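You operate a simulated robot arm through the tools that you are given. There is no shell and no other tool.

You are at the controls of a simulated two-armed robot. One attempt, no reset.

JOB
Clamp the rose candle glass, pull its lid and put the lid in the grey drawer.
Fine: drawer shut, clamp open again; the glass stays at the steel bar.

Only the result counts: the job must be done as asked and must still hold three seconds after the hand-in. Knocking over, shifting, dropping, spilling or breaking anything else fails it. Lids that push on must go on centred and level and be pressed home; caps that screw on are set level and turned clockwise until they are tight.

ROBOT AND FRAMES
Two 7-joint arms with two-finger grippers on one trunk, on a base that moves. Base frame: it is fixed to the floor where the robot stands at the start and does not move with it; the origin is under the middle of the robot, x ahead of it, y to its left, z up. Readings come in m, rad, newtons and seconds.
The left shoulder is at the start at [0.046, 0.175, 1.203], the right one opposite. With the tool pointing down near the work surface each hand reaches from about 0.1 to 0.84 m from the robot's upright axis, wherever it stands, measured 20 degrees to its own side. Places, roughly: blue drawer [0.5, -0.2, 0.7]; clamp lever [0.5, -0.2, 0.9]; clove candle glass [-1.25, 1.25, 0.75]; grey drawer [0.5, 0.1, 0.7]; inside of the grey drawer [0.5, 0.1, 0.7]. Payload 2.94 kg a hand.
The tool frame of a hand sits at the grasp point between the pads (the TCP): z along the fingers, y along the line on which they close. The tips reach 0.03 m beyond it. The gripper opens to 0.138 m; its body begins 0.109 m behind the TCP.
Orientation is told as [roll, pitch, yaw] about the base's x, y, z axes, in that order, counted from this pose: with the fingers straight down and closing along the base's y, the tool's x points along the base's -x, its y along +y and its z along -z.

CONTROLS
- The arms move only by the tool apply_moves. It takes "left_increments", "right_increments" or both (then of equal length, played together; a hand with none holds still); each is a list that holds one entry, the list of rows, each a list of 7 numbers: the shift along the tool's x, y, z in units of 25 mm (1.0 is 25 mm), then the turn, a rotation vector about the tool's x, y, z in units of 6 degrees (1.0 is 6 degrees), then the closure, from 0 (fully open) to 1 (shut). In form: [[[dx, dy, dz, ax, ay, az, grip], ...]]. A call has 1 to 20 rows; each row shifts and turns the commanded pose from where the row before left it, along the tool's axes as they then stand. A call with a number of a shift or a turn outside -1 to 1 is refused whole. Rows are played at 5 a second. More than 0.05 m and 0.15 rad between two rows, or a gripper value outside its range, and nothing of the call is played. A pose out of reach is approached as far as the arm can. The call stops where the force on the tool passes 50 N (or 10 N more than at its start, if that is more) or the arm is blocked; 0.2 s more then pass. The fingers move at their own pace (about 0.045 m/s each) and stop on an object; they squeeze with about 45 N. The grip force told is the motor's: it shows also when the fingers shut on nothing. Time passes only in rows, and 0.2 s behind the last, so rows that do not move let the fingers close. It gives the time, the measured TCP pose, the force on the tool (base axes), the opening and the grip force at its end, in the units of the frame above (readings bear some noise), with the torque about the TCP (base axes, N m) and any sound that the robot's microphone picked up.
- Cameras (640 x 400 px; columns grow to the right, rows downward): "scene" is now at [0.1003, -0.021, 1.666]; the picture's right is [-0.34, -0.94, -0.00], its down [-0.81, 0.29, -0.51] and it looks along [0.48, -0.17, -0.86] (base axes); focal length 261 px, centre (320, 200). "left" rides on the left gripper at [0.071, -0.019, -0.146] in its tool frame; the picture's right is [0.26, 0.97, 0.00], its down [-0.85, 0.23, -0.48] and it looks along [-0.46, 0.12, 0.88] (tool axes); focal length 280 px, centre (320, 200). "right" rides on the right gripper at [0.071, 0.019, -0.146] in its tool frame; the picture's right is [-0.26, 0.96, 0.00], its down [-0.85, -0.23, -0.48] and it looks along [-0.46, -0.12, 0.88] (tool axes); focal length 280 px, centre (320, 200). There is no depth. A picture from a camera that has moved, and an enlarged one, comes with that camera's place and axes in the base frame and with its lens.
- grab_frame(camera): a new picture of that camera. No time passes.
- move_column(by): moves the trunk up (or, below 0, down) by that many m; the arms and the scene camera ride with it, the base frame stays. It gives what a move gives, with no picture.
- roll_base(legs): drives the robot by 1 to 6 legs, each [ahead, turn to the left] in m and rad, along the robot's own axes; the way and the turn of a leg run together, so that a leg with both is an arc; at most 1.5 m and 3.142 rad a leg. The arms and the cameras ride along, it lands a little off, and it stops where it bumps. It gives what a move gives.
- pan_tilt(pan, tilt): turns the head with the scene camera to pan (to the left, within 2.094 rad either way) and tilt (down, from -0.506 to 1.204), counted from straight ahead of the robot (the tilt from the chest, where the trunk bows). It gives what a move gives.
- zoom(camera, box): a new picture of the part [left, top, right, bottom] of that camera's present view, enlarged. No time passes.
- sign_off(): hands the job in; it is judged then, once.

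Nothing tells you exact positions but the pictures and the camera data. Unless the task says otherwise, let go and move clear before handing in.

The tools are called by a JSON object that holds its "api" and its "payload". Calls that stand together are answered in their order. apply_moves: Moves the arms, as the interface text tells. Its arguments: {"type":"object","properties":{"left_increments":{"type":"array"},"right_increments":{"type":"array"}},"required":[]} The other tools are called the same way: move_column (by) moves the trunk up or down; roll_base (legs) drives the base; pan_tilt (pan, tilt) turns the head that bears the scene camera; grab_frame (camera) takes a picture; zoom (camera, box) takes an enlarged picture of a part of a camera's view; sign_off () hands the job in.

At the start:

```text
time_s: 0.0
left_tcp_pos: [0.6968, 0.1208, 1.2291]
left_tool_rot: [0.0, -0.002, 0.003]
left_ft_force: [-1.3, -0.9, 0.2]
left_torque: [0.01, 0.03, -0.01]
left_width: 0.1381
left_grip_force: 0.0
right_tcp_pos: [0.3992, -0.3176, 1.1433]
right_tool_rot: [0.001, 0.0, 0.001]
right_ft_force: [-1.1, 0.4, 0.9]
right_torque: [-0.03, 0.01, -0.03]
right_width: 0.138
right_grip_force: 0.1
trunk travel left (down, up): [-0.375, 0.359]
robot x, y, heading: [-0.003, -0.0034, 0.005]
head pan, tilt (commanded): [-0.342, 1.031]
```

scene: 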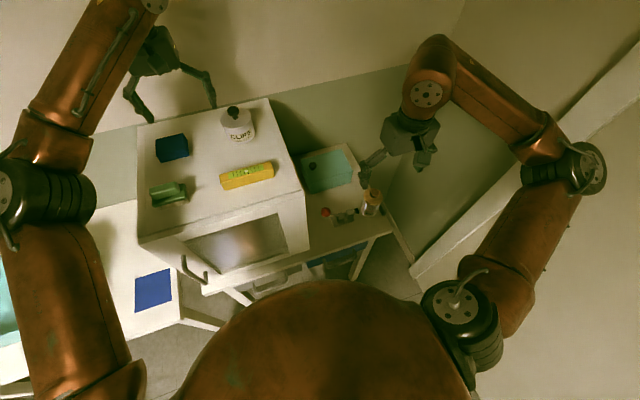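
right: 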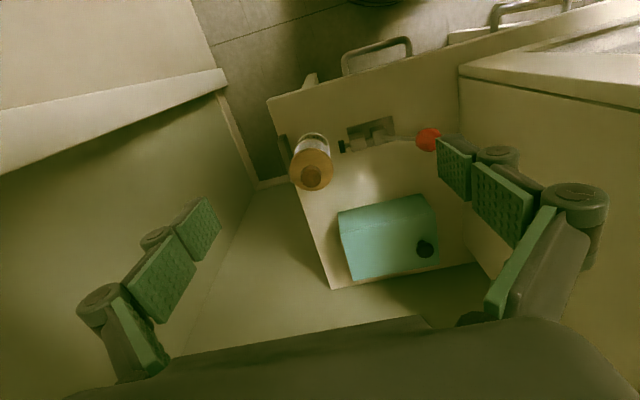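
left: 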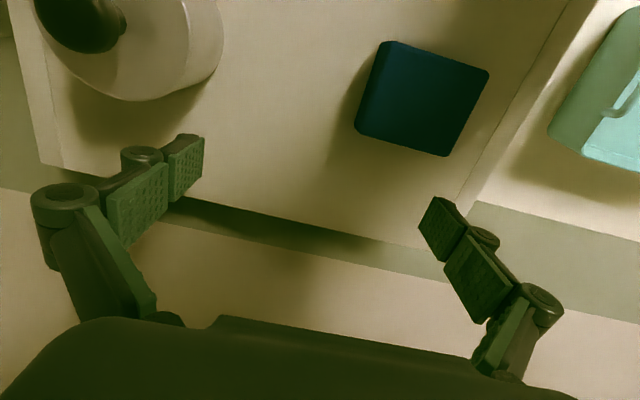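

I see a table with a large white box (microwave or cupboard) on it, and to the right a small clamp with a red-knobbed lever and a glass with a wooden lid near it. I'll look closer before moving anything.

{"api": "zoom", "payload": {"camera": "scene", "box": [220, 130, 420, 310]}}

{"api": "zoom", "payload": {"camera": "right", "box": [240, 80, 480, 300]}}

{"api": "zoom", "payload": {"camera": "scene", "box": [0, 80, 320, 400]}}

```text
2.22 times, centred on (320, 220) of scene
camera zoom: at [0.1003, -0.021, 1.666], right [-0.34, -0.94, 0.0], down [-0.81, 0.29, -0.51], along [0.48, -0.17, -0.86], focal length 581 px, centre (320, 156)
```

zoom: 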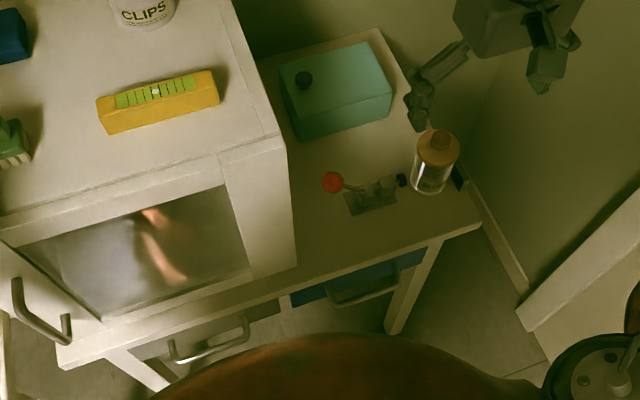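

```text
1.82 times, centred on (360, 190) of right
camera zoom: at [0.3295, -0.2986, 1.2887], right [0.26, 0.96, 0.0], down [0.85, -0.23, 0.47], along [0.46, -0.12, -0.88], focal length 510 px, centre (247, 218)
```

zoom: 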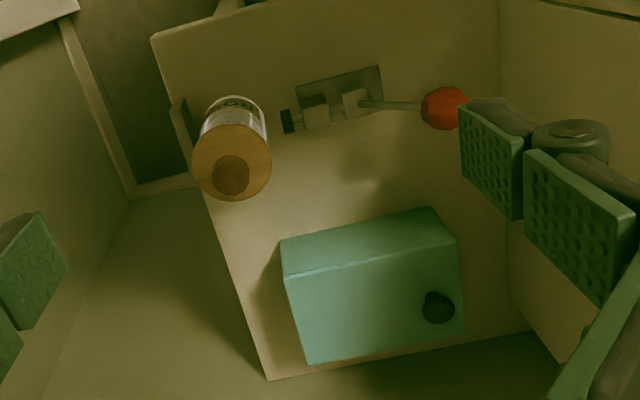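

```text
1.25 times, centred on (160, 240) of scene
camera zoom: at [0.1003, -0.021, 1.666], right [-0.34, -0.94, 0.0], down [-0.81, 0.29, -0.51], along [0.48, -0.17, -0.86], focal length 327 px, centre (520, 150)
```

zoom: 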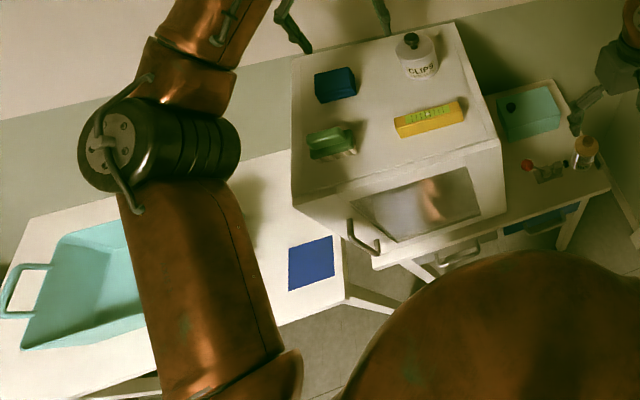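

The glass by the clamp sits near [0.49, -0.35], and the lever knob is near [0.48, -0.18, 0.89]. I'll zoom in on the glass label, the clamp and the drawers.

{"api": "zoom", "payload": {"camera": "scene", "box": [310, 175, 400, 230]}}

{"api": "zoom", "payload": {"camera": "right", "box": [270, 100, 450, 210]}}

{"api": "zoom", "payload": {"camera": "scene", "box": [180, 220, 400, 320]}}

```text
7.11 times, centred on (355, 202) of scene
camera zoom: at [0.1003, -0.021, 1.666], right [-0.34, -0.94, 0.0], down [-0.81, 0.29, -0.51], along [0.48, -0.17, -0.86], focal length 1859 px, centre (71, 182)
```

zoom: 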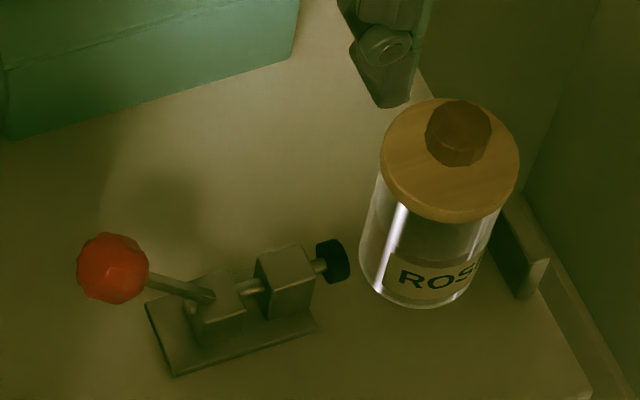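

```text
3.56 times, centred on (360, 155) of right
camera zoom: at [0.3295, -0.2986, 1.2887], right [0.26, 0.96, 0.0], down [0.85, -0.23, 0.47], along [0.46, -0.12, -0.88], focal length 997 px, centre (178, 360)
```

zoom: 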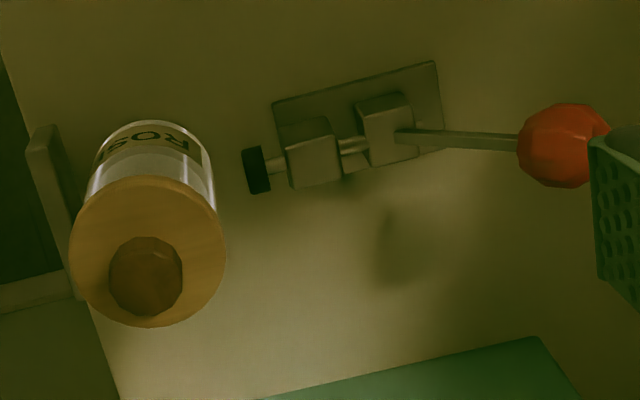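

```text
2.91 times, centred on (290, 270) of scene
camera zoom: at [0.1003, -0.021, 1.666], right [-0.34, -0.94, 0.0], down [-0.81, 0.29, -0.51], along [0.48, -0.17, -0.86], focal length 760 px, centre (407, -4)
```

zoom: 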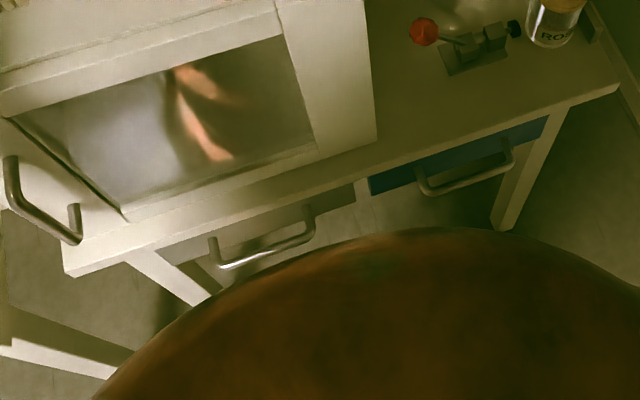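

The glass is labelled "ROS…", so it is the rose one. It stands between the clamp's black tip and the steel bar at the table's right edge. I'll pan the head to check the room on the right and the space under the table before moving the arms.

{"api": "pan_tilt", "payload": {"pan": -0.9, "tilt": 0.7}}

{"api": "grab_frame", "payload": {"camera": "scene"}}

```text
time_s: 1.0
left_tcp_pos: [0.696, 0.1206, 1.2294]
left_tool_rot: [0.0, -0.001, 0.002]
left_ft_force: [0.9, 0.6, -0.2]
left_torque: [0.0, -0.03, 0.01]
left_width: 0.1379
left_grip_force: 0.1
right_tcp_pos: [0.3996, -0.3166, 1.1426]
right_tool_rot: [0.0, 0.002, 0.001]
right_ft_force: [-0.5, 0.4, 0.5]
right_torque: [0.02, 0.0, -0.01]
right_width: 0.138
right_grip_force: 0.1
trunk travel left (down, up): [-0.375, 0.359]
robot x, y, heading: [0.0009, 0.0006, -0.005]
head pan, tilt (commanded): [-0.901, 0.7]
```

```text
taken
camera scene: at [0.0894, -0.0648, 1.6915], right [-0.78, -0.62, 0.0], down [-0.4, 0.5, -0.76], along [0.48, -0.6, -0.64], focal length 261 px, centre (320, 200)
```

scene: 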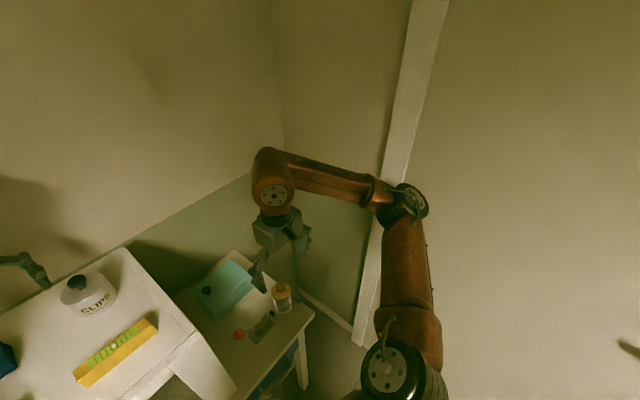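

A wall is on the right at about y = -0.75, well clear of the table. Next I'll look left and behind for obstacles, because I expect to back the base up to make room for the drawer.

{"api": "pan_tilt", "payload": {"pan": 1.2, "tilt": 0.6}}

{"api": "grab_frame", "payload": {"camera": "scene"}}

{"api": "pan_tilt", "payload": {"pan": 2.09, "tilt": 0.7}}

{"api": "grab_frame", "payload": {"camera": "scene"}}

{"api": "pan_tilt", "payload": {"pan": -2.09, "tilt": 0.7}}

{"api": "grab_frame", "payload": {"camera": "scene"}}

{"api": "pan_tilt", "payload": {"pan": 0.1, "tilt": 1.1}}

{"api": "grab_frame", "payload": {"camera": "scene"}}

```text
time_s: 3.0
left_tcp_pos: [0.696, 0.12, 1.2294]
left_tool_rot: [-0.002, 0.0, 0.0]
left_ft_force: [0.0, 0.8, -0.1]
left_torque: [0.04, 0.0, -0.01]
left_width: 0.1377
left_grip_force: 0.1
right_tcp_pos: [0.3993, -0.3178, 1.1433]
right_tool_rot: [0.0, 0.001, 0.0]
right_ft_force: [0.2, 0.0, 0.9]
right_torque: [-0.02, -0.03, 0.02]
right_width: 0.138
right_grip_force: 0.0
trunk travel left (down, up): [-0.375, 0.359]
robot x, y, heading: [-0.0029, -0.0006, 0.001]
head pan, tilt (commanded): [1.201, 0.6]
```

```text
taken
camera scene: at [0.0686, 0.0841, 1.7002], right [0.93, -0.36, 0.0], down [-0.2, -0.53, -0.83], along [0.3, 0.77, -0.56], focal length 261 px, centre (320, 200)
```

scene: 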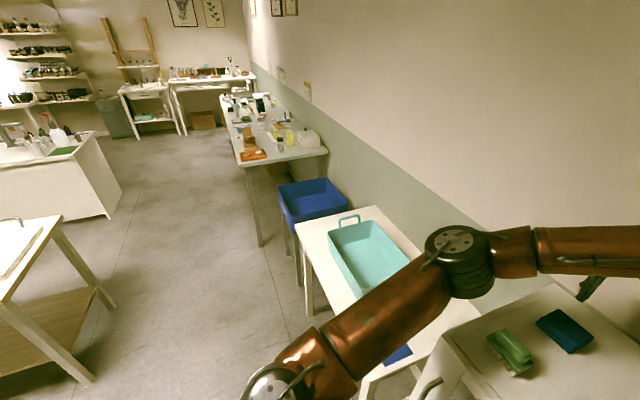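

```text
time_s: 4.2
left_tcp_pos: [0.6958, 0.1216, 1.2302]
left_tool_rot: [-0.001, -0.002, 0.002]
left_ft_force: [0.3, 0.3, -0.1]
left_torque: [-0.04, -0.02, 0.01]
left_width: 0.1381
left_grip_force: 0.1
right_tcp_pos: [0.4005, -0.3192, 1.1428]
right_tool_rot: [-0.002, 0.004, -0.001]
right_ft_force: [0.1, 0.3, -1.0]
right_torque: [0.02, 0.01, 0.0]
right_width: 0.138
right_grip_force: 0.1
trunk travel left (down, up): [-0.375, 0.359]
robot x, y, heading: [0.0022, 0.0011, -0.0]
head pan, tilt (commanded): [2.089, 0.7]
```

```text
taken
camera scene: at [-0.0054, 0.0756, 1.6916], right [0.87, 0.49, 0.0], down [0.32, -0.56, -0.77], along [-0.38, 0.66, -0.64], focal length 261 px, centre (320, 200)
```

scene: 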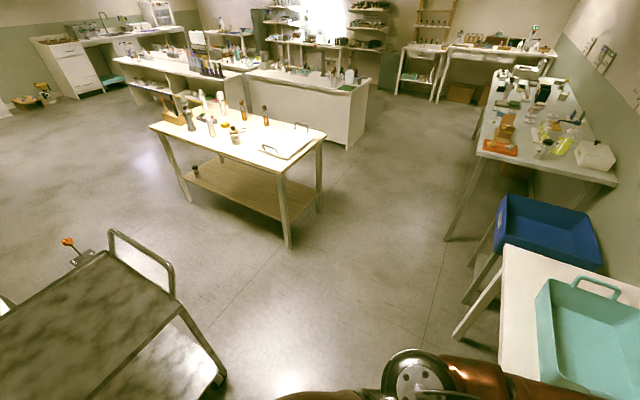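

```text
time_s: 7.5
left_tcp_pos: [0.696, 0.1213, 1.2302]
left_tool_rot: [0.0, 0.0, 0.002]
left_ft_force: [0.1, 0.8, 0.2]
left_torque: [0.01, 0.04, 0.02]
left_width: 0.1385
left_grip_force: 0.2
right_tcp_pos: [0.3998, -0.3161, 1.1435]
right_tool_rot: [0.002, 0.001, 0.001]
right_ft_force: [-0.3, -0.1, 0.9]
right_torque: [0.0, 0.0, 0.03]
right_width: 0.1382
right_grip_force: 0.0
trunk travel left (down, up): [-0.375, 0.359]
robot x, y, heading: [0.0021, 0.0006, -0.001]
head pan, tilt (commanded): [-2.089, 0.7]
```

```text
taken
camera scene: at [-0.0055, -0.0721, 1.6916], right [-0.87, 0.5, 0.0], down [0.32, 0.56, -0.76], along [-0.38, -0.66, -0.64], focal length 261 px, centre (320, 200)
```

scene: 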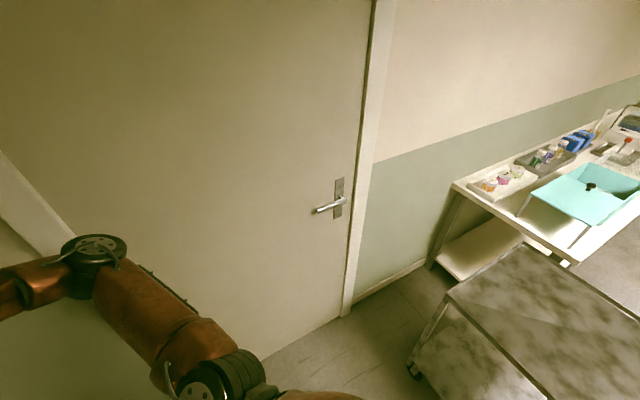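

```text
time_s: 9.6
left_tcp_pos: [0.698, 0.1208, 1.229]
left_tool_rot: [0.0, 0.0, 0.002]
left_ft_force: [-0.2, -0.3, -0.6]
left_torque: [0.01, -0.03, -0.03]
left_width: 0.1378
left_grip_force: 0.1
right_tcp_pos: [0.4002, -0.3175, 1.1429]
right_tool_rot: [0.0, 0.001, 0.0]
right_ft_force: [0.4, -0.4, 0.6]
right_torque: [0.02, -0.04, 0.0]
right_width: 0.1382
right_grip_force: 0.0
trunk travel left (down, up): [-0.375, 0.359]
robot x, y, heading: [0.0027, -0.0016, 0.001]
head pan, tilt (commanded): [0.099, 1.1]
```

```text
taken
camera scene: at [0.0994, 0.0079, 1.6616], right [0.1, -1.0, 0.0], down [-0.89, -0.09, -0.45], along [0.45, 0.05, -0.89], focal length 261 px, centre (320, 200)
```

scene: 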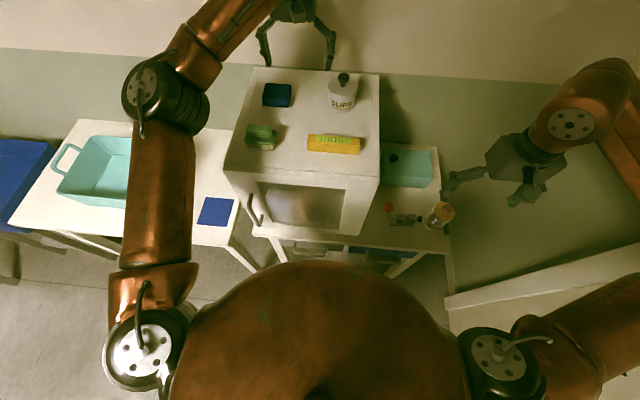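

Behind the robot there is a steel trolley at about x = -0.65, so backing up 0.2 m is safe. I'll zoom in on the drawer fronts and the clamp from here.

{"api": "zoom", "payload": {"camera": "scene", "box": [220, 170, 460, 290]}}

{"api": "zoom", "payload": {"camera": "scene", "box": [230, 60, 400, 170]}}

```text
2.67 times, centred on (340, 230) of scene
camera zoom: at [0.0994, 0.0079, 1.6616], right [0.1, -1.0, 0.0], down [-0.89, -0.09, -0.45], along [0.45, 0.05, -0.89], focal length 697 px, centre (267, 120)
```

zoom: 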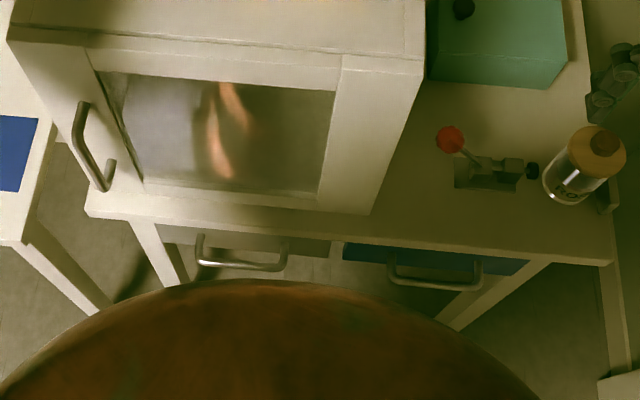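

```text
3.64 times, centred on (315, 115) of scene
camera zoom: at [0.0994, 0.0079, 1.6616], right [0.1, -1.0, 0.0], down [-0.89, -0.09, -0.45], along [0.45, 0.05, -0.89], focal length 951 px, centre (338, 509)
```

zoom: 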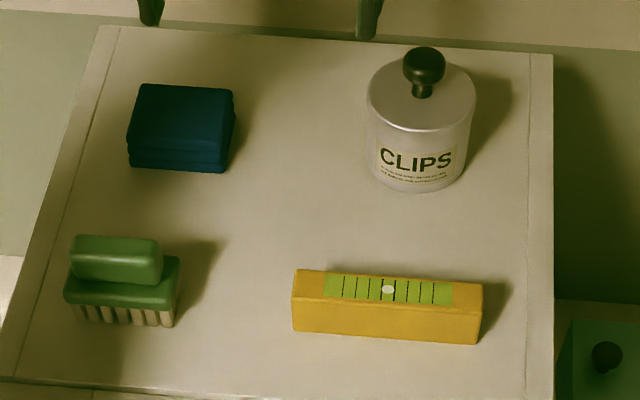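

Now I'll raise the left hand straight up, clear of the CLIPS jar. Then I'll draw it back toward the robot and lift the right hand a little before backing up.

{"api": "apply_moves", "payload": {"left_increments": [[[0, 0, -1, 0, 0, 0, 0], [0, 0, -1, 0, 0, 0, 0], [0, 0, -1, 0, 0, 0, 0], [0, 0, -1, 0, 0, 0, 0], [0, 0, -1, 0, 0, 0, 0], [0, 0, -1, 0, 0, 0, 0], [0, 0, -1, 0, 0, 0, 0], [0, 0, -1, 0, 0, 0, 0]]]}}

```text
time_s: 11.4
left_tcp_pos: [0.6956, 0.1219, 1.329]
left_tool_rot: [0.0, -0.001, 0.001]
left_ft_force: [-0.3, -0.5, 0.3]
left_torque: [-0.01, -0.01, -0.04]
left_width: 0.1382
left_grip_force: 0.1
left hand out of reach, approached as far as the arm can: row 5, 6, 7, 8
right_tcp_pos: [0.3998, -0.3175, 1.1443]
right_tool_rot: [0.0, 0.001, 0.001]
right_ft_force: [0.1, 0.0, -0.7]
right_torque: [0.01, -0.04, -0.01]
right_width: 0.1381
right_grip_force: 0.2
trunk travel left (down, up): [-0.375, 0.359]
robot x, y, heading: [0.0012, -0.0043, 0.001]
head pan, tilt (commanded): [0.099, 1.1]
```

The left hand has risen to z = 1.33, which is above the jar. I'll move it diagonally out to the left and back toward the robot.

{"api": "apply_moves", "payload": {"left_increments": [[[0.3, 1, 0, 0, 0, 0, 0], [0.5, 1, 0, 0, 0, 0, 0], [1, 1, 0, 0, 0, 0, 0], [1, 1, 0, 0, 0, 0, 0], [1, 1, 0, 0, 0, 0, 0], [1, 1, 0, 0, 0, 0, 0], [1, 1, 0, 0, 0, 0, 0], [1, 1, 0, 0, 0, 0, 0], [1, 0, 0, 0, 0, 0, 0], [1, 0, 0, 0, 0, 0, 0]]]}}

{"api": "grab_frame", "payload": {"camera": "scene"}}

```text
time_s: 13.6
left_tcp_pos: [0.4739, 0.3229, 1.3315]
left_tool_rot: [0.0, 0.0, 0.001]
left_ft_force: [-0.7, -0.2, 0.2]
left_torque: [-0.03, -0.02, 0.0]
left_width: 0.1382
left_grip_force: 0.0
right_tcp_pos: [0.3985, -0.3154, 1.1435]
right_tool_rot: [-0.001, 0.0, 0.0]
right_ft_force: [-0.7, 0.1, -0.2]
right_torque: [-0.03, -0.03, -0.01]
right_width: 0.138
right_grip_force: 0.0
trunk travel left (down, up): [-0.375, 0.359]
robot x, y, heading: [-0.0022, 0.0002, -0.001]
head pan, tilt (commanded): [0.099, 1.1]
```

```text
taken
camera scene: at [0.0979, 0.0091, 1.6617], right [0.1, -1.0, 0.0], down [-0.89, -0.09, -0.45], along [0.45, 0.04, -0.89], focal length 261 px, centre (320, 200)
```

scene: 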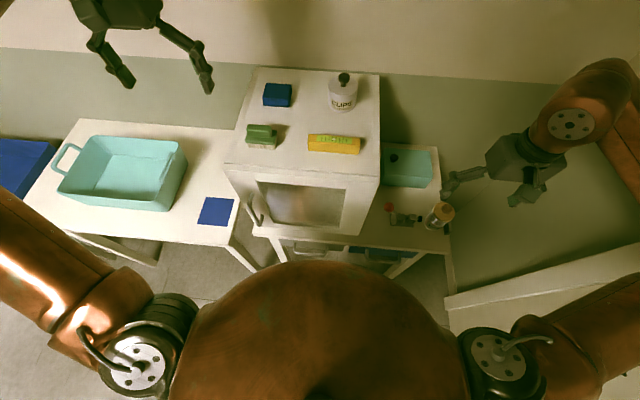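

Both hands are clear. I'll back the base straight up by 0.2 m to give the drawer room to open.

{"api": "roll_base", "payload": {"legs": [[-0.2, 0]]}}

{"api": "grab_frame", "payload": {"camera": "scene"}}

{"api": "grab_frame", "payload": {"camera": "right"}}

{"api": "grab_frame", "payload": {"camera": "left"}}

```text
time_s: 15.2
left_tcp_pos: [0.2763, 0.3216, 1.3318]
left_tool_rot: [0.0, -0.001, 0.001]
left_ft_force: [-0.4, 0.6, 0.7]
left_torque: [0.01, -0.05, -0.01]
left_width: 0.1378
left_grip_force: 0.1
right_tcp_pos: [0.1993, -0.3168, 1.1442]
right_tool_rot: [0.001, 0.002, 0.0]
right_ft_force: [0.3, -0.4, 0.3]
right_torque: [-0.01, -0.09, 0.02]
right_width: 0.1378
right_grip_force: 0.1
trunk travel left (down, up): [-0.375, 0.359]
robot x, y, heading: [-0.1977, -0.0028, 0.003]
head pan, tilt (commanded): [0.099, 1.1]
```

```text
taken
camera scene: at [-0.1008, 0.0082, 1.6616], right [0.1, -0.99, 0.0], down [-0.89, -0.09, -0.45], along [0.45, 0.05, -0.89], focal length 261 px, centre (320, 200)
```

scene: 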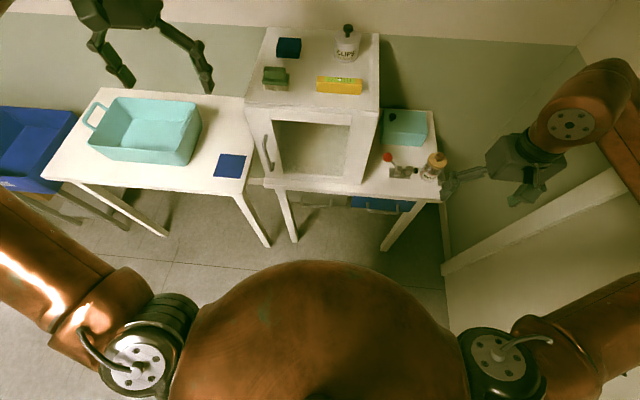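

```text
taken
camera right: at [0.1298, -0.2984, 1.2889], right [0.26, 0.97, 0.0], down [0.85, -0.23, 0.48], along [0.46, -0.12, -0.88], focal length 280 px, centre (320, 200)
```

right: 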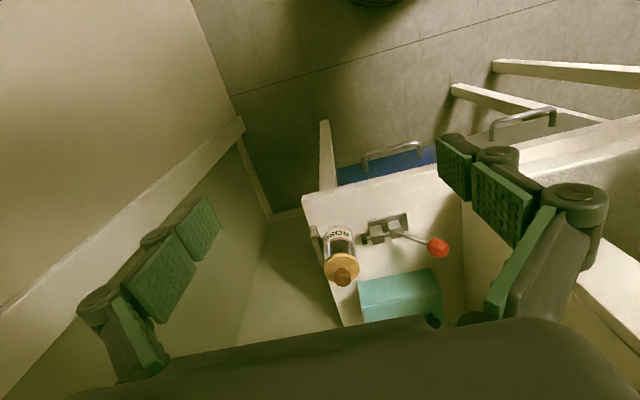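

```text
taken
camera left: at [0.2038, 0.3029, 1.4771], right [-0.26, 0.96, 0.0], down [0.85, 0.23, 0.48], along [0.46, 0.13, -0.88], focal length 280 px, centre (320, 200)
```

left: 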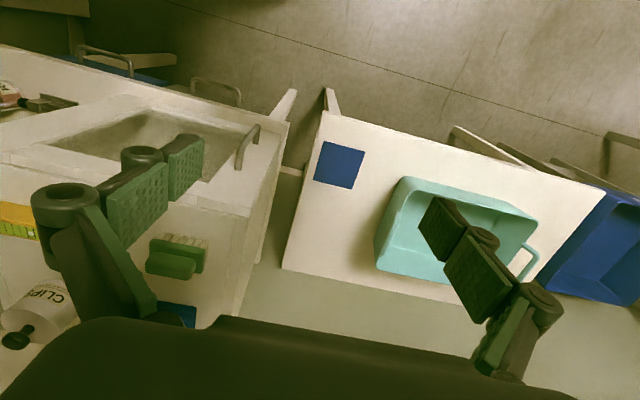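

Backing up worked, and the drawers are now in view from several cameras. I'll zoom in to triangulate the grey handle and get a better look at the clamp.

{"api": "zoom", "payload": {"camera": "scene", "box": [260, 130, 460, 255]}}

{"api": "zoom", "payload": {"camera": "right", "box": [440, 60, 640, 185]}}

{"api": "zoom", "payload": {"camera": "left", "box": [60, 30, 300, 180]}}

{"api": "zoom", "payload": {"camera": "right", "box": [290, 130, 470, 330]}}

```text
3.20 times, centred on (360, 192) of scene
camera zoom: at [-0.1008, 0.0082, 1.6616], right [0.1, -0.99, 0.0], down [-0.89, -0.09, -0.45], along [0.45, 0.05, -0.89], focal length 837 px, centre (192, 224)
```

zoom: 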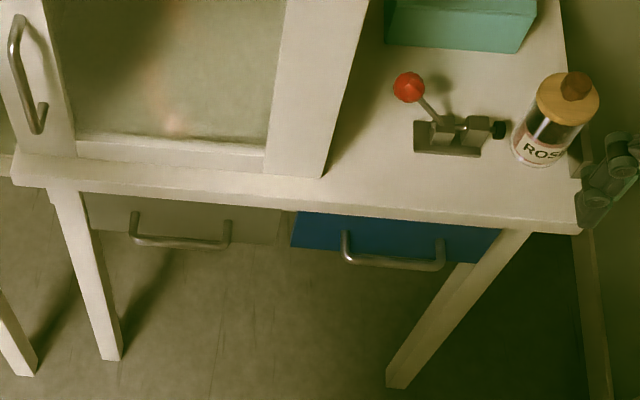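

```text
3.20 times, centred on (540, 122) of right
camera zoom: at [0.1298, -0.2984, 1.2889], right [0.26, 0.97, 0.0], down [0.85, -0.23, 0.48], along [0.46, -0.12, -0.88], focal length 897 px, centre (-384, 448)
```

zoom: 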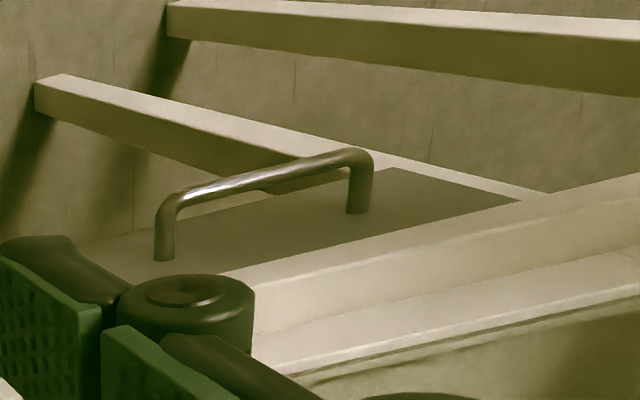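

```text
2.67 times, centred on (180, 105) of left
camera zoom: at [0.2038, 0.3029, 1.4771], right [-0.26, 0.96, 0.0], down [0.85, 0.23, 0.48], along [0.46, 0.13, -0.88], focal length 748 px, centre (693, 453)
```

zoom: 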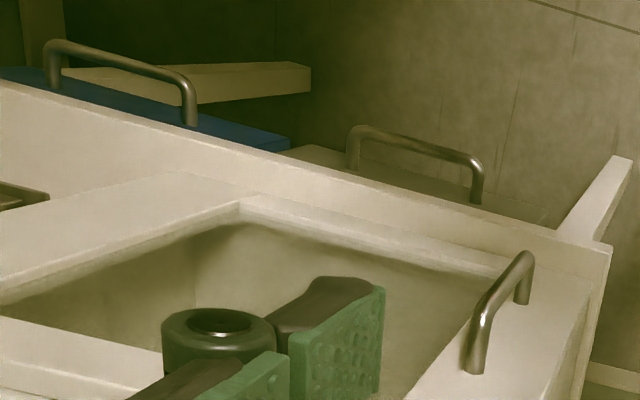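

```text
2.00 times, centred on (380, 230) of right
camera zoom: at [0.1298, -0.2984, 1.2889], right [0.26, 0.97, 0.0], down [0.85, -0.23, 0.48], along [0.46, -0.12, -0.88], focal length 561 px, centre (200, 140)
```

zoom: 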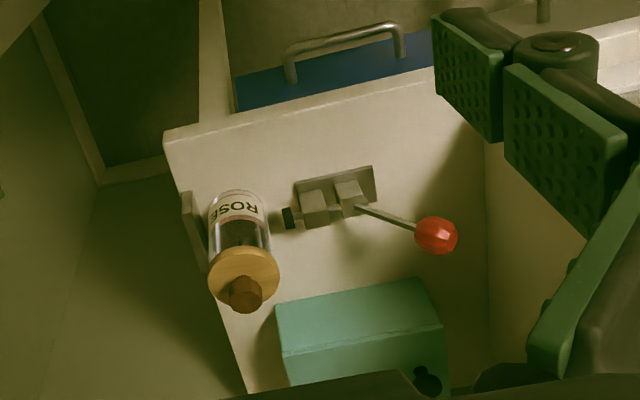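

The grey handle bar runs along y from about 0.01 to 0.13, at x ≈ 0.354 and z ≈ 0.704, about 4 cm in front of the drawer face. I'll turn the left hand so its fingers close along x, with a slight tilt, to pinch the bar from above.

{"api": "apply_moves", "payload": {"left_increments": [[[0, 0, 0, 0, 0, 1, 0], [0, 0, 0, 0, 0, 1, 0], [0, 0, 0, 0, 0, 1, 0], [0, 0, 0, 0, 0, 1, 0], [0, 0, 0, 0, 0, 1, 0], [0, 0, 0, 0, 0, 1, 0], [0, 0, 0, 0, 0, 1, 0], [0, 0, 0, 0, 0, 1, 0], [0, 0, 0, 0, 0, 1, 0], [0, 0, 0, 0, 0, 1, 0], [0, 0, 0, 0, 0, 1, 0], [0, 0, 0, 0, 0, 1, 0], [0, 0, 0, 0, 0, 1, 0], [0, 0, 0, 0, 0, 1, 0], [0, 0, 0, 0, 0, 1, 0]]]}}

{"api": "grab_frame", "payload": {"camera": "scene"}}

```text
time_s: 18.4
left_tcp_pos: [0.2763, 0.3222, 1.3313]
left_tool_rot: [0.0, -0.001, -1.572]
left_ft_force: [0.2, 0.1, 0.2]
left_torque: [-0.02, 0.0, -0.02]
left_width: 0.1381
left_grip_force: 0.0
right_tcp_pos: [0.2005, -0.3183, 1.1442]
right_tool_rot: [0.0, 0.0, -0.001]
right_ft_force: [-0.5, 0.3, 0.6]
right_torque: [-0.01, -0.04, 0.03]
right_width: 0.138
right_grip_force: 0.0
trunk travel left (down, up): [-0.375, 0.359]
robot x, y, heading: [-0.2001, 0.0004, 0.002]
head pan, tilt (commanded): [0.099, 1.1]
```

```text
taken
camera scene: at [-0.0994, 0.0083, 1.6616], right [0.1, -0.99, 0.0], down [-0.89, -0.09, -0.45], along [0.45, 0.05, -0.89], focal length 261 px, centre (320, 200)
```

scene: 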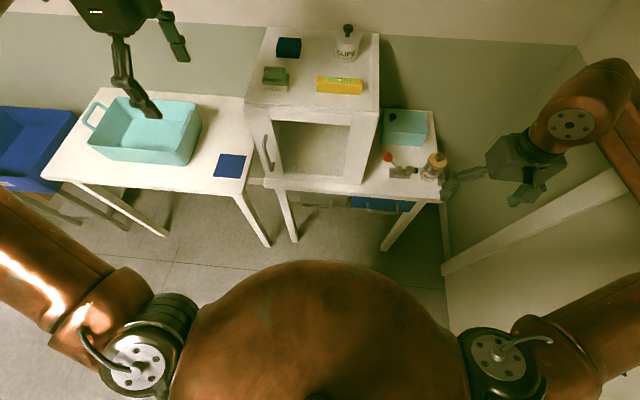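

The yaw came out as planned. Next I'll tilt the fingers forward about 21° and slide over to the handle's y position, with the fingers partly closed.

{"api": "apply_moves", "payload": {"left_increments": [[[0, 0, 0, -0.875, 0, 0, 0.3], [0, 0, 0, -0.875, 0, 0, 0.5], [0, 0, 0, -0.875, 0, 0, 0.6], [0, 0, 0, -0.875, 0, 0, 0.6], [-1, 0, 0, 0, 0, 0, 0.6], [-1, 0, 0, 0, 0, 0, 0.6], [-1, 0, 0, 0, 0, 0, 0.6], [-1, 0, 0, 0, 0, 0, 0.6], [-1, 0, 0, 0, 0, 0, 0.6], [-1, 0, 0, 0, 0, 0, 0.6], [-1, 0, 0, 0, 0, 0, 0.6], [-1, 0, 0, 0, 0, 0, 0.6], [-1, 0, 0, 0, 0, 0, 0.6], [-1, 0, 0, 0, 0, 0, 0.6]]]}}

{"api": "grab_frame", "payload": {"camera": "scene"}}

{"api": "grab_frame", "payload": {"camera": "left"}}

{"api": "grab_frame", "payload": {"camera": "right"}}

```text
time_s: 21.4
left_tcp_pos: [0.2775, 0.069, 1.3328]
left_tool_rot: [0.366, 0.002, -1.57]
left_ft_force: [-0.2, -0.1, 0.3]
left_torque: [0.03, 0.03, 0.01]
left_width: 0.0553
left_grip_force: 0.1
right_tcp_pos: [0.2017, -0.3181, 1.1436]
right_tool_rot: [0.002, 0.003, -0.001]
right_ft_force: [0.6, -0.3, -0.5]
right_torque: [0.04, 0.0, 0.0]
right_width: 0.1378
right_grip_force: 0.0
trunk travel left (down, up): [-0.375, 0.359]
robot x, y, heading: [-0.1995, -0.0009, 0.001]
head pan, tilt (commanded): [0.099, 1.1]
```

```text
taken
camera scene: at [-0.0993, 0.0064, 1.6616], right [0.1, -0.99, 0.0], down [-0.89, -0.09, -0.45], along [0.45, 0.05, -0.89], focal length 261 px, centre (320, 200)
```

scene: 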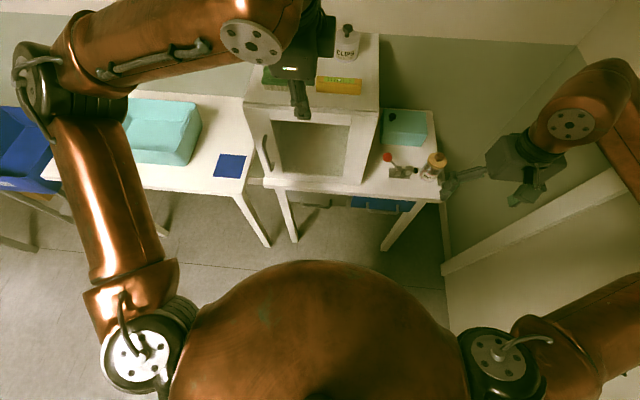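

```text
taken
camera left: at [0.2063, 0.1407, 1.4619], right [0.9, 0.26, 0.35], down [0.05, -0.85, 0.53], along [0.43, -0.46, -0.78], focal length 280 px, centre (320, 200)
```

left: 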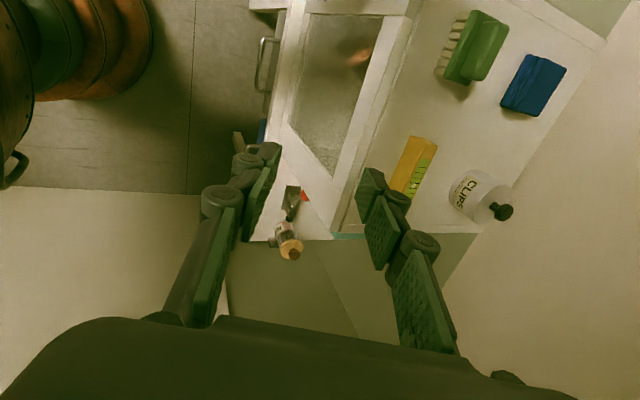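

```text
taken
camera right: at [0.131, -0.2997, 1.2883], right [0.26, 0.97, 0.0], down [0.85, -0.23, 0.47], along [0.46, -0.12, -0.88], focal length 280 px, centre (320, 200)
```

right: 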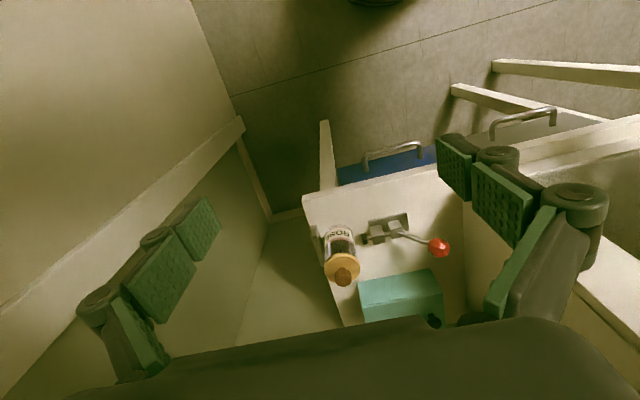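

The left hand is now above the handle's y. I'll look closely at the fingers to judge their thickness before threading one behind the bar.

{"api": "zoom", "payload": {"camera": "left", "box": [180, 100, 460, 300]}}

{"api": "zoom", "payload": {"camera": "scene", "box": [220, 20, 380, 130]}}

```text
2.00 times, centred on (320, 200) of left
camera zoom: at [0.2063, 0.1407, 1.4619], right [0.9, 0.26, 0.35], down [0.05, -0.85, 0.53], along [0.43, -0.46, -0.78], focal length 561 px, centre (320, 200)
```

zoom: 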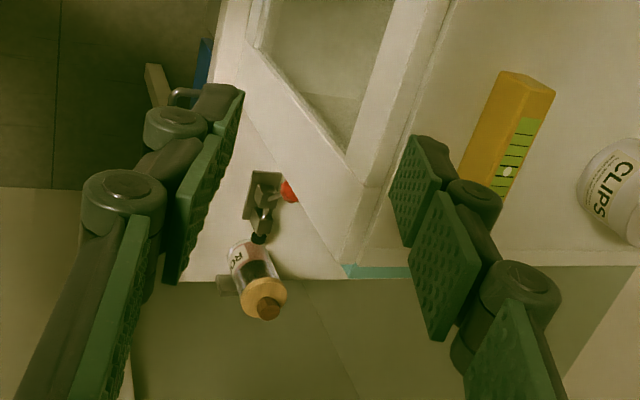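

```text
3.64 times, centred on (300, 75) of scene
camera zoom: at [-0.0993, 0.0064, 1.6616], right [0.1, -0.99, 0.0], down [-0.89, -0.09, -0.45], along [0.45, 0.05, -0.89], focal length 951 px, centre (393, 654)
```

zoom: 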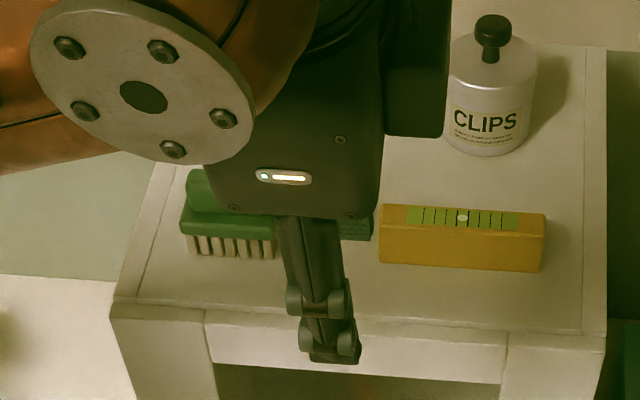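

The tip segments are about 1.5 cm thick, so one should fit behind the bar. I'll descend along x ≈ 0.28–0.29 in front of the table, stopping part way to check.

{"api": "apply_moves", "payload": {"left_increments": [[[0, -0.329, 0.96, 0, 0, 0, 0.7], [0, -0.329, 0.96, 0, 0, 0, 0.7], [0, -0.329, 0.96, 0, 0, 0, 0.7], [0, -0.329, 0.96, 0, 0, 0, 0.7], [0, -0.329, 0.96, 0, 0, 0, 0.7], [0, -0.329, 0.96, 0, 0, 0, 0.7], [0, -0.329, 0.96, 0, 0, 0, 0.7], [0, -0.329, 0.96, 0, 0, 0, 0.7], [0, -0.329, 0.96, 0, 0, 0, 0.7], [0, -0.329, 0.96, 0, 0, 0, 0.7], [0, -0.329, 0.96, 0, 0, 0, 0.7], [0, -0.329, 0.96, 0, 0, 0, 0.7]]]}}

{"api": "grab_frame", "payload": {"camera": "scene"}}

{"api": "grab_frame", "payload": {"camera": "left"}}

{"api": "grab_frame", "payload": {"camera": "right"}}

```text
time_s: 24.0
left_tcp_pos: [0.2887, 0.0705, 1.0275]
left_tool_rot: [0.366, 0.0, -1.567]
left_ft_force: [0.2, -0.1, 0.9]
left_torque: [-0.01, 0.01, 0.02]
left_width: 0.0416
left_grip_force: 0.0
right_tcp_pos: [0.2023, -0.3172, 1.1437]
right_tool_rot: [0.0, 0.001, 0.0]
right_ft_force: [-0.2, 0.5, -0.1]
right_torque: [0.02, 0.02, 0.04]
right_width: 0.138
right_grip_force: 0.0
trunk travel left (down, up): [-0.375, 0.359]
robot x, y, heading: [-0.1984, -0.0033, 0.001]
head pan, tilt (commanded): [0.099, 1.1]
```

```text
taken
camera scene: at [-0.0991, 0.0084, 1.6615], right [0.1, -0.99, 0.0], down [-0.89, -0.09, -0.45], along [0.45, 0.05, -0.89], focal length 261 px, centre (320, 200)
```

scene: 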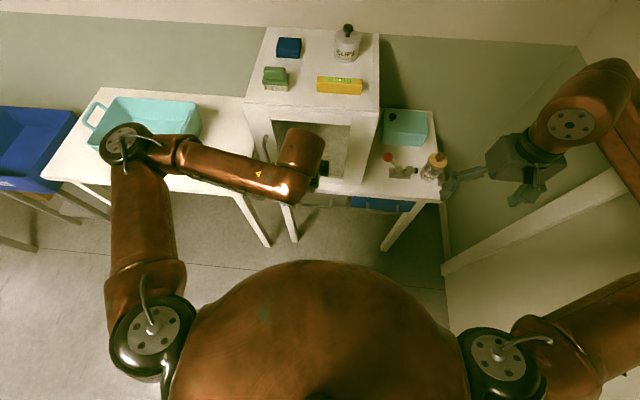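

```text
taken
camera left: at [0.2167, 0.1411, 1.1554], right [0.9, 0.26, 0.35], down [0.05, -0.85, 0.53], along [0.43, -0.46, -0.78], focal length 280 px, centre (320, 200)
```

left: 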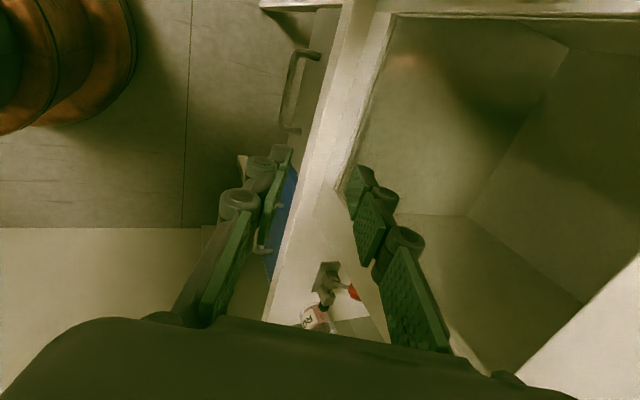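

```text
taken
camera right: at [0.1311, -0.2982, 1.2887], right [0.26, 0.97, 0.0], down [0.85, -0.23, 0.47], along [0.46, -0.12, -0.88], focal length 280 px, centre (320, 200)
```

right: 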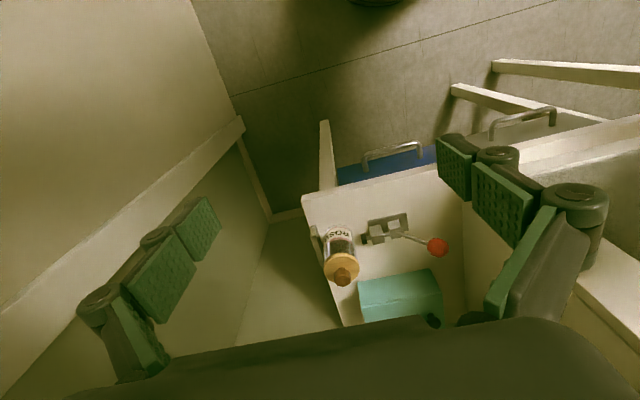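

I'm part-way down with the handle visible in the left camera. I'll zoom in to refine its position.

{"api": "zoom", "payload": {"camera": "left", "box": [230, 0, 390, 150]}}

{"api": "zoom", "payload": {"camera": "right", "box": [460, 80, 620, 160]}}

```text
2.67 times, centred on (310, 75) of left
camera zoom: at [0.2167, 0.1411, 1.1554], right [0.9, 0.26, 0.35], down [0.05, -0.85, 0.53], along [0.43, -0.46, -0.78], focal length 748 px, centre (347, 533)
```

zoom: 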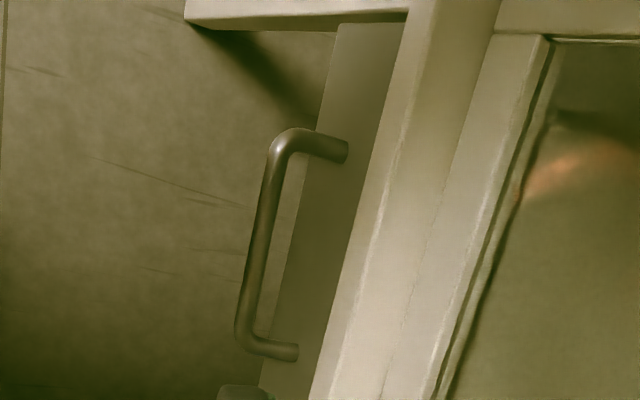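

```text
4.00 times, centred on (540, 120) of right
camera zoom: at [0.1311, -0.2982, 1.2887], right [0.26, 0.97, 0.0], down [0.85, -0.23, 0.47], along [0.46, -0.12, -0.88], focal length 1122 px, centre (-560, 520)
```

zoom: 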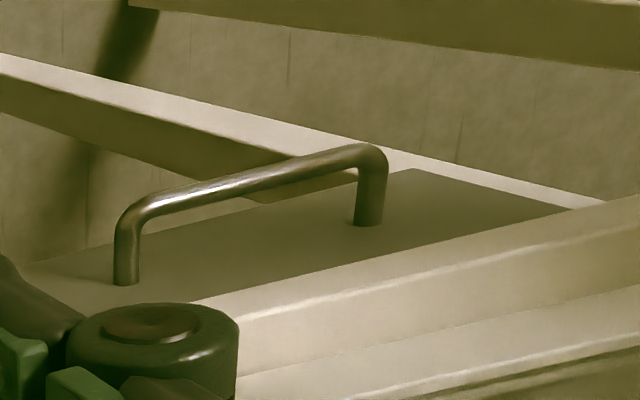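

The handle bar is confirmed at x ≈ 0.354, z ≈ 0.707. I'll continue down to just above the bar and check the finger alignment there.

{"api": "apply_moves", "payload": {"left_increments": [[[0, -0.329, 0.96, 0, 0, 0, 0.7], [0, -0.329, 0.96, 0, 0, 0, 0.7], [0, -0.329, 0.96, 0, 0, 0, 0.7], [0, -0.329, 0.96, 0, 0, 0, 0.7], [0, -0.329, 0.96, 0, 0, 0, 0.7], [0, -0.329, 0.96, 0, 0, 0, 0.7], [0, -0.329, 0.96, 0, 0, 0, 0.7], [0, -0.329, 0.96, 0, 0, 0, 0.7]]]}}

{"api": "grab_frame", "payload": {"camera": "left"}}

{"api": "zoom", "payload": {"camera": "left", "box": [230, 60, 430, 220]}}

{"api": "zoom", "payload": {"camera": "right", "box": [460, 60, 640, 180]}}

```text
time_s: 25.8
left_tcp_pos: [0.2953, 0.0709, 0.8227]
left_tool_rot: [0.367, 0.001, -1.571]
left_ft_force: [0.4, 0.0, 0.6]
left_torque: [-0.01, 0.01, -0.01]
left_width: 0.0416
left_grip_force: 0.0
right_tcp_pos: [0.2018, -0.3174, 1.1434]
right_tool_rot: [-0.001, 0.003, -0.001]
right_ft_force: [0.2, 0.0, 0.1]
right_torque: [-0.03, 0.02, -0.01]
right_width: 0.1379
right_grip_force: 0.0
trunk travel left (down, up): [-0.375, 0.359]
robot x, y, heading: [-0.1994, 0.0032, 0.0]
head pan, tilt (commanded): [0.099, 1.1]
```

```text
taken
camera left: at [0.2244, 0.1413, 0.9531], right [0.9, 0.26, 0.35], down [0.05, -0.85, 0.53], along [0.43, -0.46, -0.78], focal length 280 px, centre (320, 200)
```

left: 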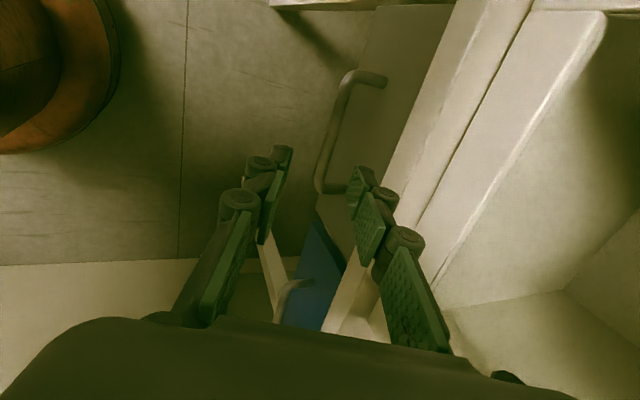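

```text
2.50 times, centred on (330, 140) of left
camera zoom: at [0.2244, 0.1413, 0.9531], right [0.9, 0.26, 0.35], down [0.05, -0.85, 0.53], along [0.43, -0.46, -0.78], focal length 701 px, centre (295, 350)
```

zoom: 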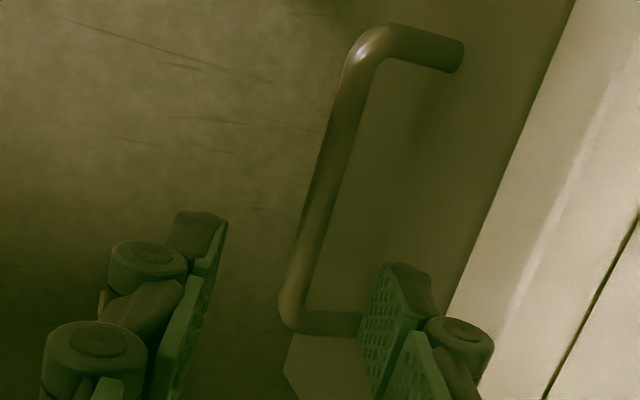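

```text
3.33 times, centred on (550, 120) of right
camera zoom: at [0.131, -0.2984, 1.2886], right [0.26, 0.97, 0.0], down [0.85, -0.23, 0.47], along [0.46, -0.12, -0.88], focal length 935 px, centre (-447, 467)
```

zoom: 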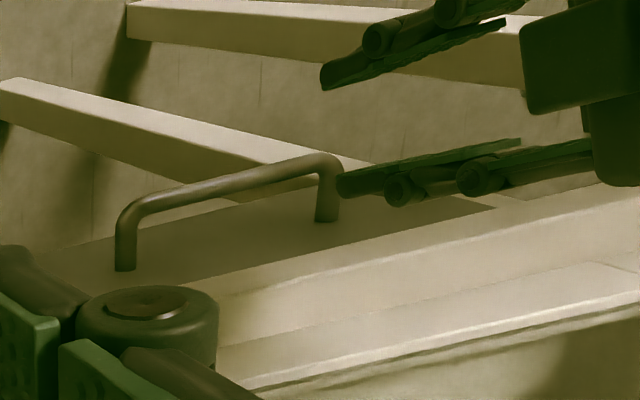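

The alignment looks right: the bar should pass between the fingers. I'll advance so the tips just reach bar level, then check again.

{"api": "apply_moves", "payload": {"left_increments": [[[0, 0.02, 0.8, 0, 0, 0, 0.7], [0, 0.02, 0.8, 0, 0, 0, 0.7], [0, 0.02, 0.8, 0, 0, 0, 0.7], [0, 0.02, 0.8, 0, 0, 0, 0.7], [0, 0.02, 0.7, 0, 0, 0, 0.7]]]}}

{"api": "zoom", "payload": {"camera": "left", "box": [230, 60, 430, 220]}}

{"api": "zoom", "payload": {"camera": "right", "box": [460, 60, 640, 180]}}

{"api": "grab_frame", "payload": {"camera": "scene"}}

```text
time_s: 27.0
left_tcp_pos: [0.3337, 0.0733, 0.7325]
left_tool_rot: [0.368, 0.0, -1.57]
left_ft_force: [-0.5, -0.1, 0.6]
left_torque: [0.01, 0.01, 0.0]
left_width: 0.0415
left_grip_force: 0.0
right_tcp_pos: [0.2019, -0.3175, 1.1442]
right_tool_rot: [0.001, 0.003, -0.001]
right_ft_force: [0.4, -0.2, -0.1]
right_torque: [-0.03, 0.02, -0.02]
right_width: 0.1381
right_grip_force: 0.0
trunk travel left (down, up): [-0.375, 0.359]
robot x, y, heading: [-0.1993, -0.0021, -0.002]
head pan, tilt (commanded): [0.099, 1.1]
```

```text
2.50 times, centred on (330, 140) of left
camera zoom: at [0.2624, 0.1446, 0.8621], right [0.9, 0.26, 0.35], down [0.05, -0.85, 0.53], along [0.43, -0.46, -0.78], focal length 701 px, centre (295, 350)
```

zoom: 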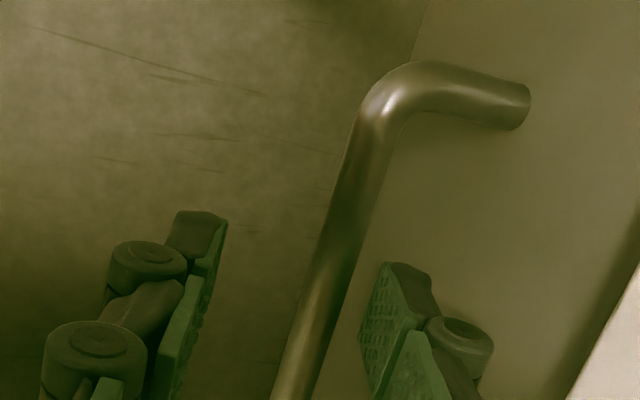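

```text
3.33 times, centred on (550, 120) of right
camera zoom: at [0.131, -0.2983, 1.2887], right [0.26, 0.97, 0.0], down [0.85, -0.23, 0.47], along [0.46, -0.12, -0.88], focal length 935 px, centre (-447, 467)
```

zoom: 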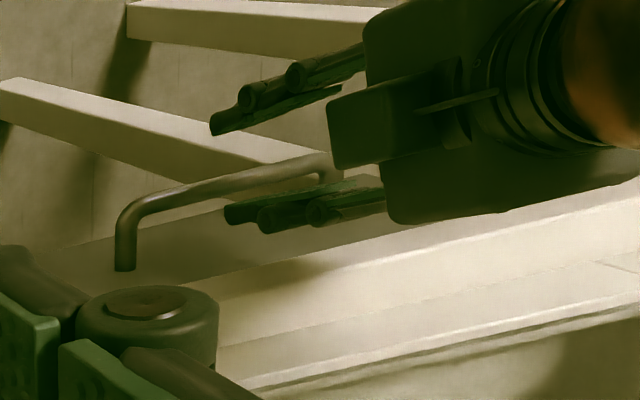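

```text
taken
camera scene: at [-0.0993, 0.0083, 1.6616], right [0.1, -0.99, 0.0], down [-0.89, -0.09, -0.45], along [0.45, 0.05, -0.89], focal length 261 px, centre (320, 200)
```

scene: 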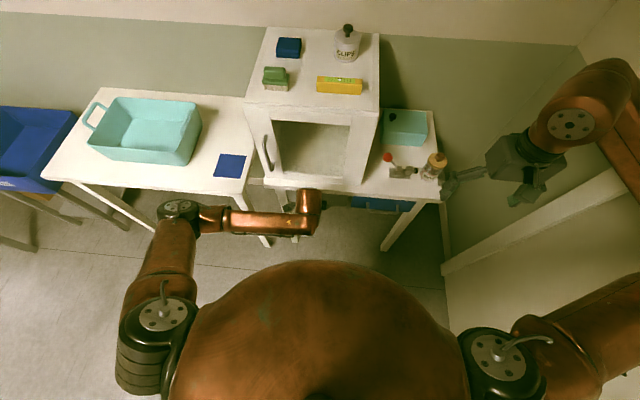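

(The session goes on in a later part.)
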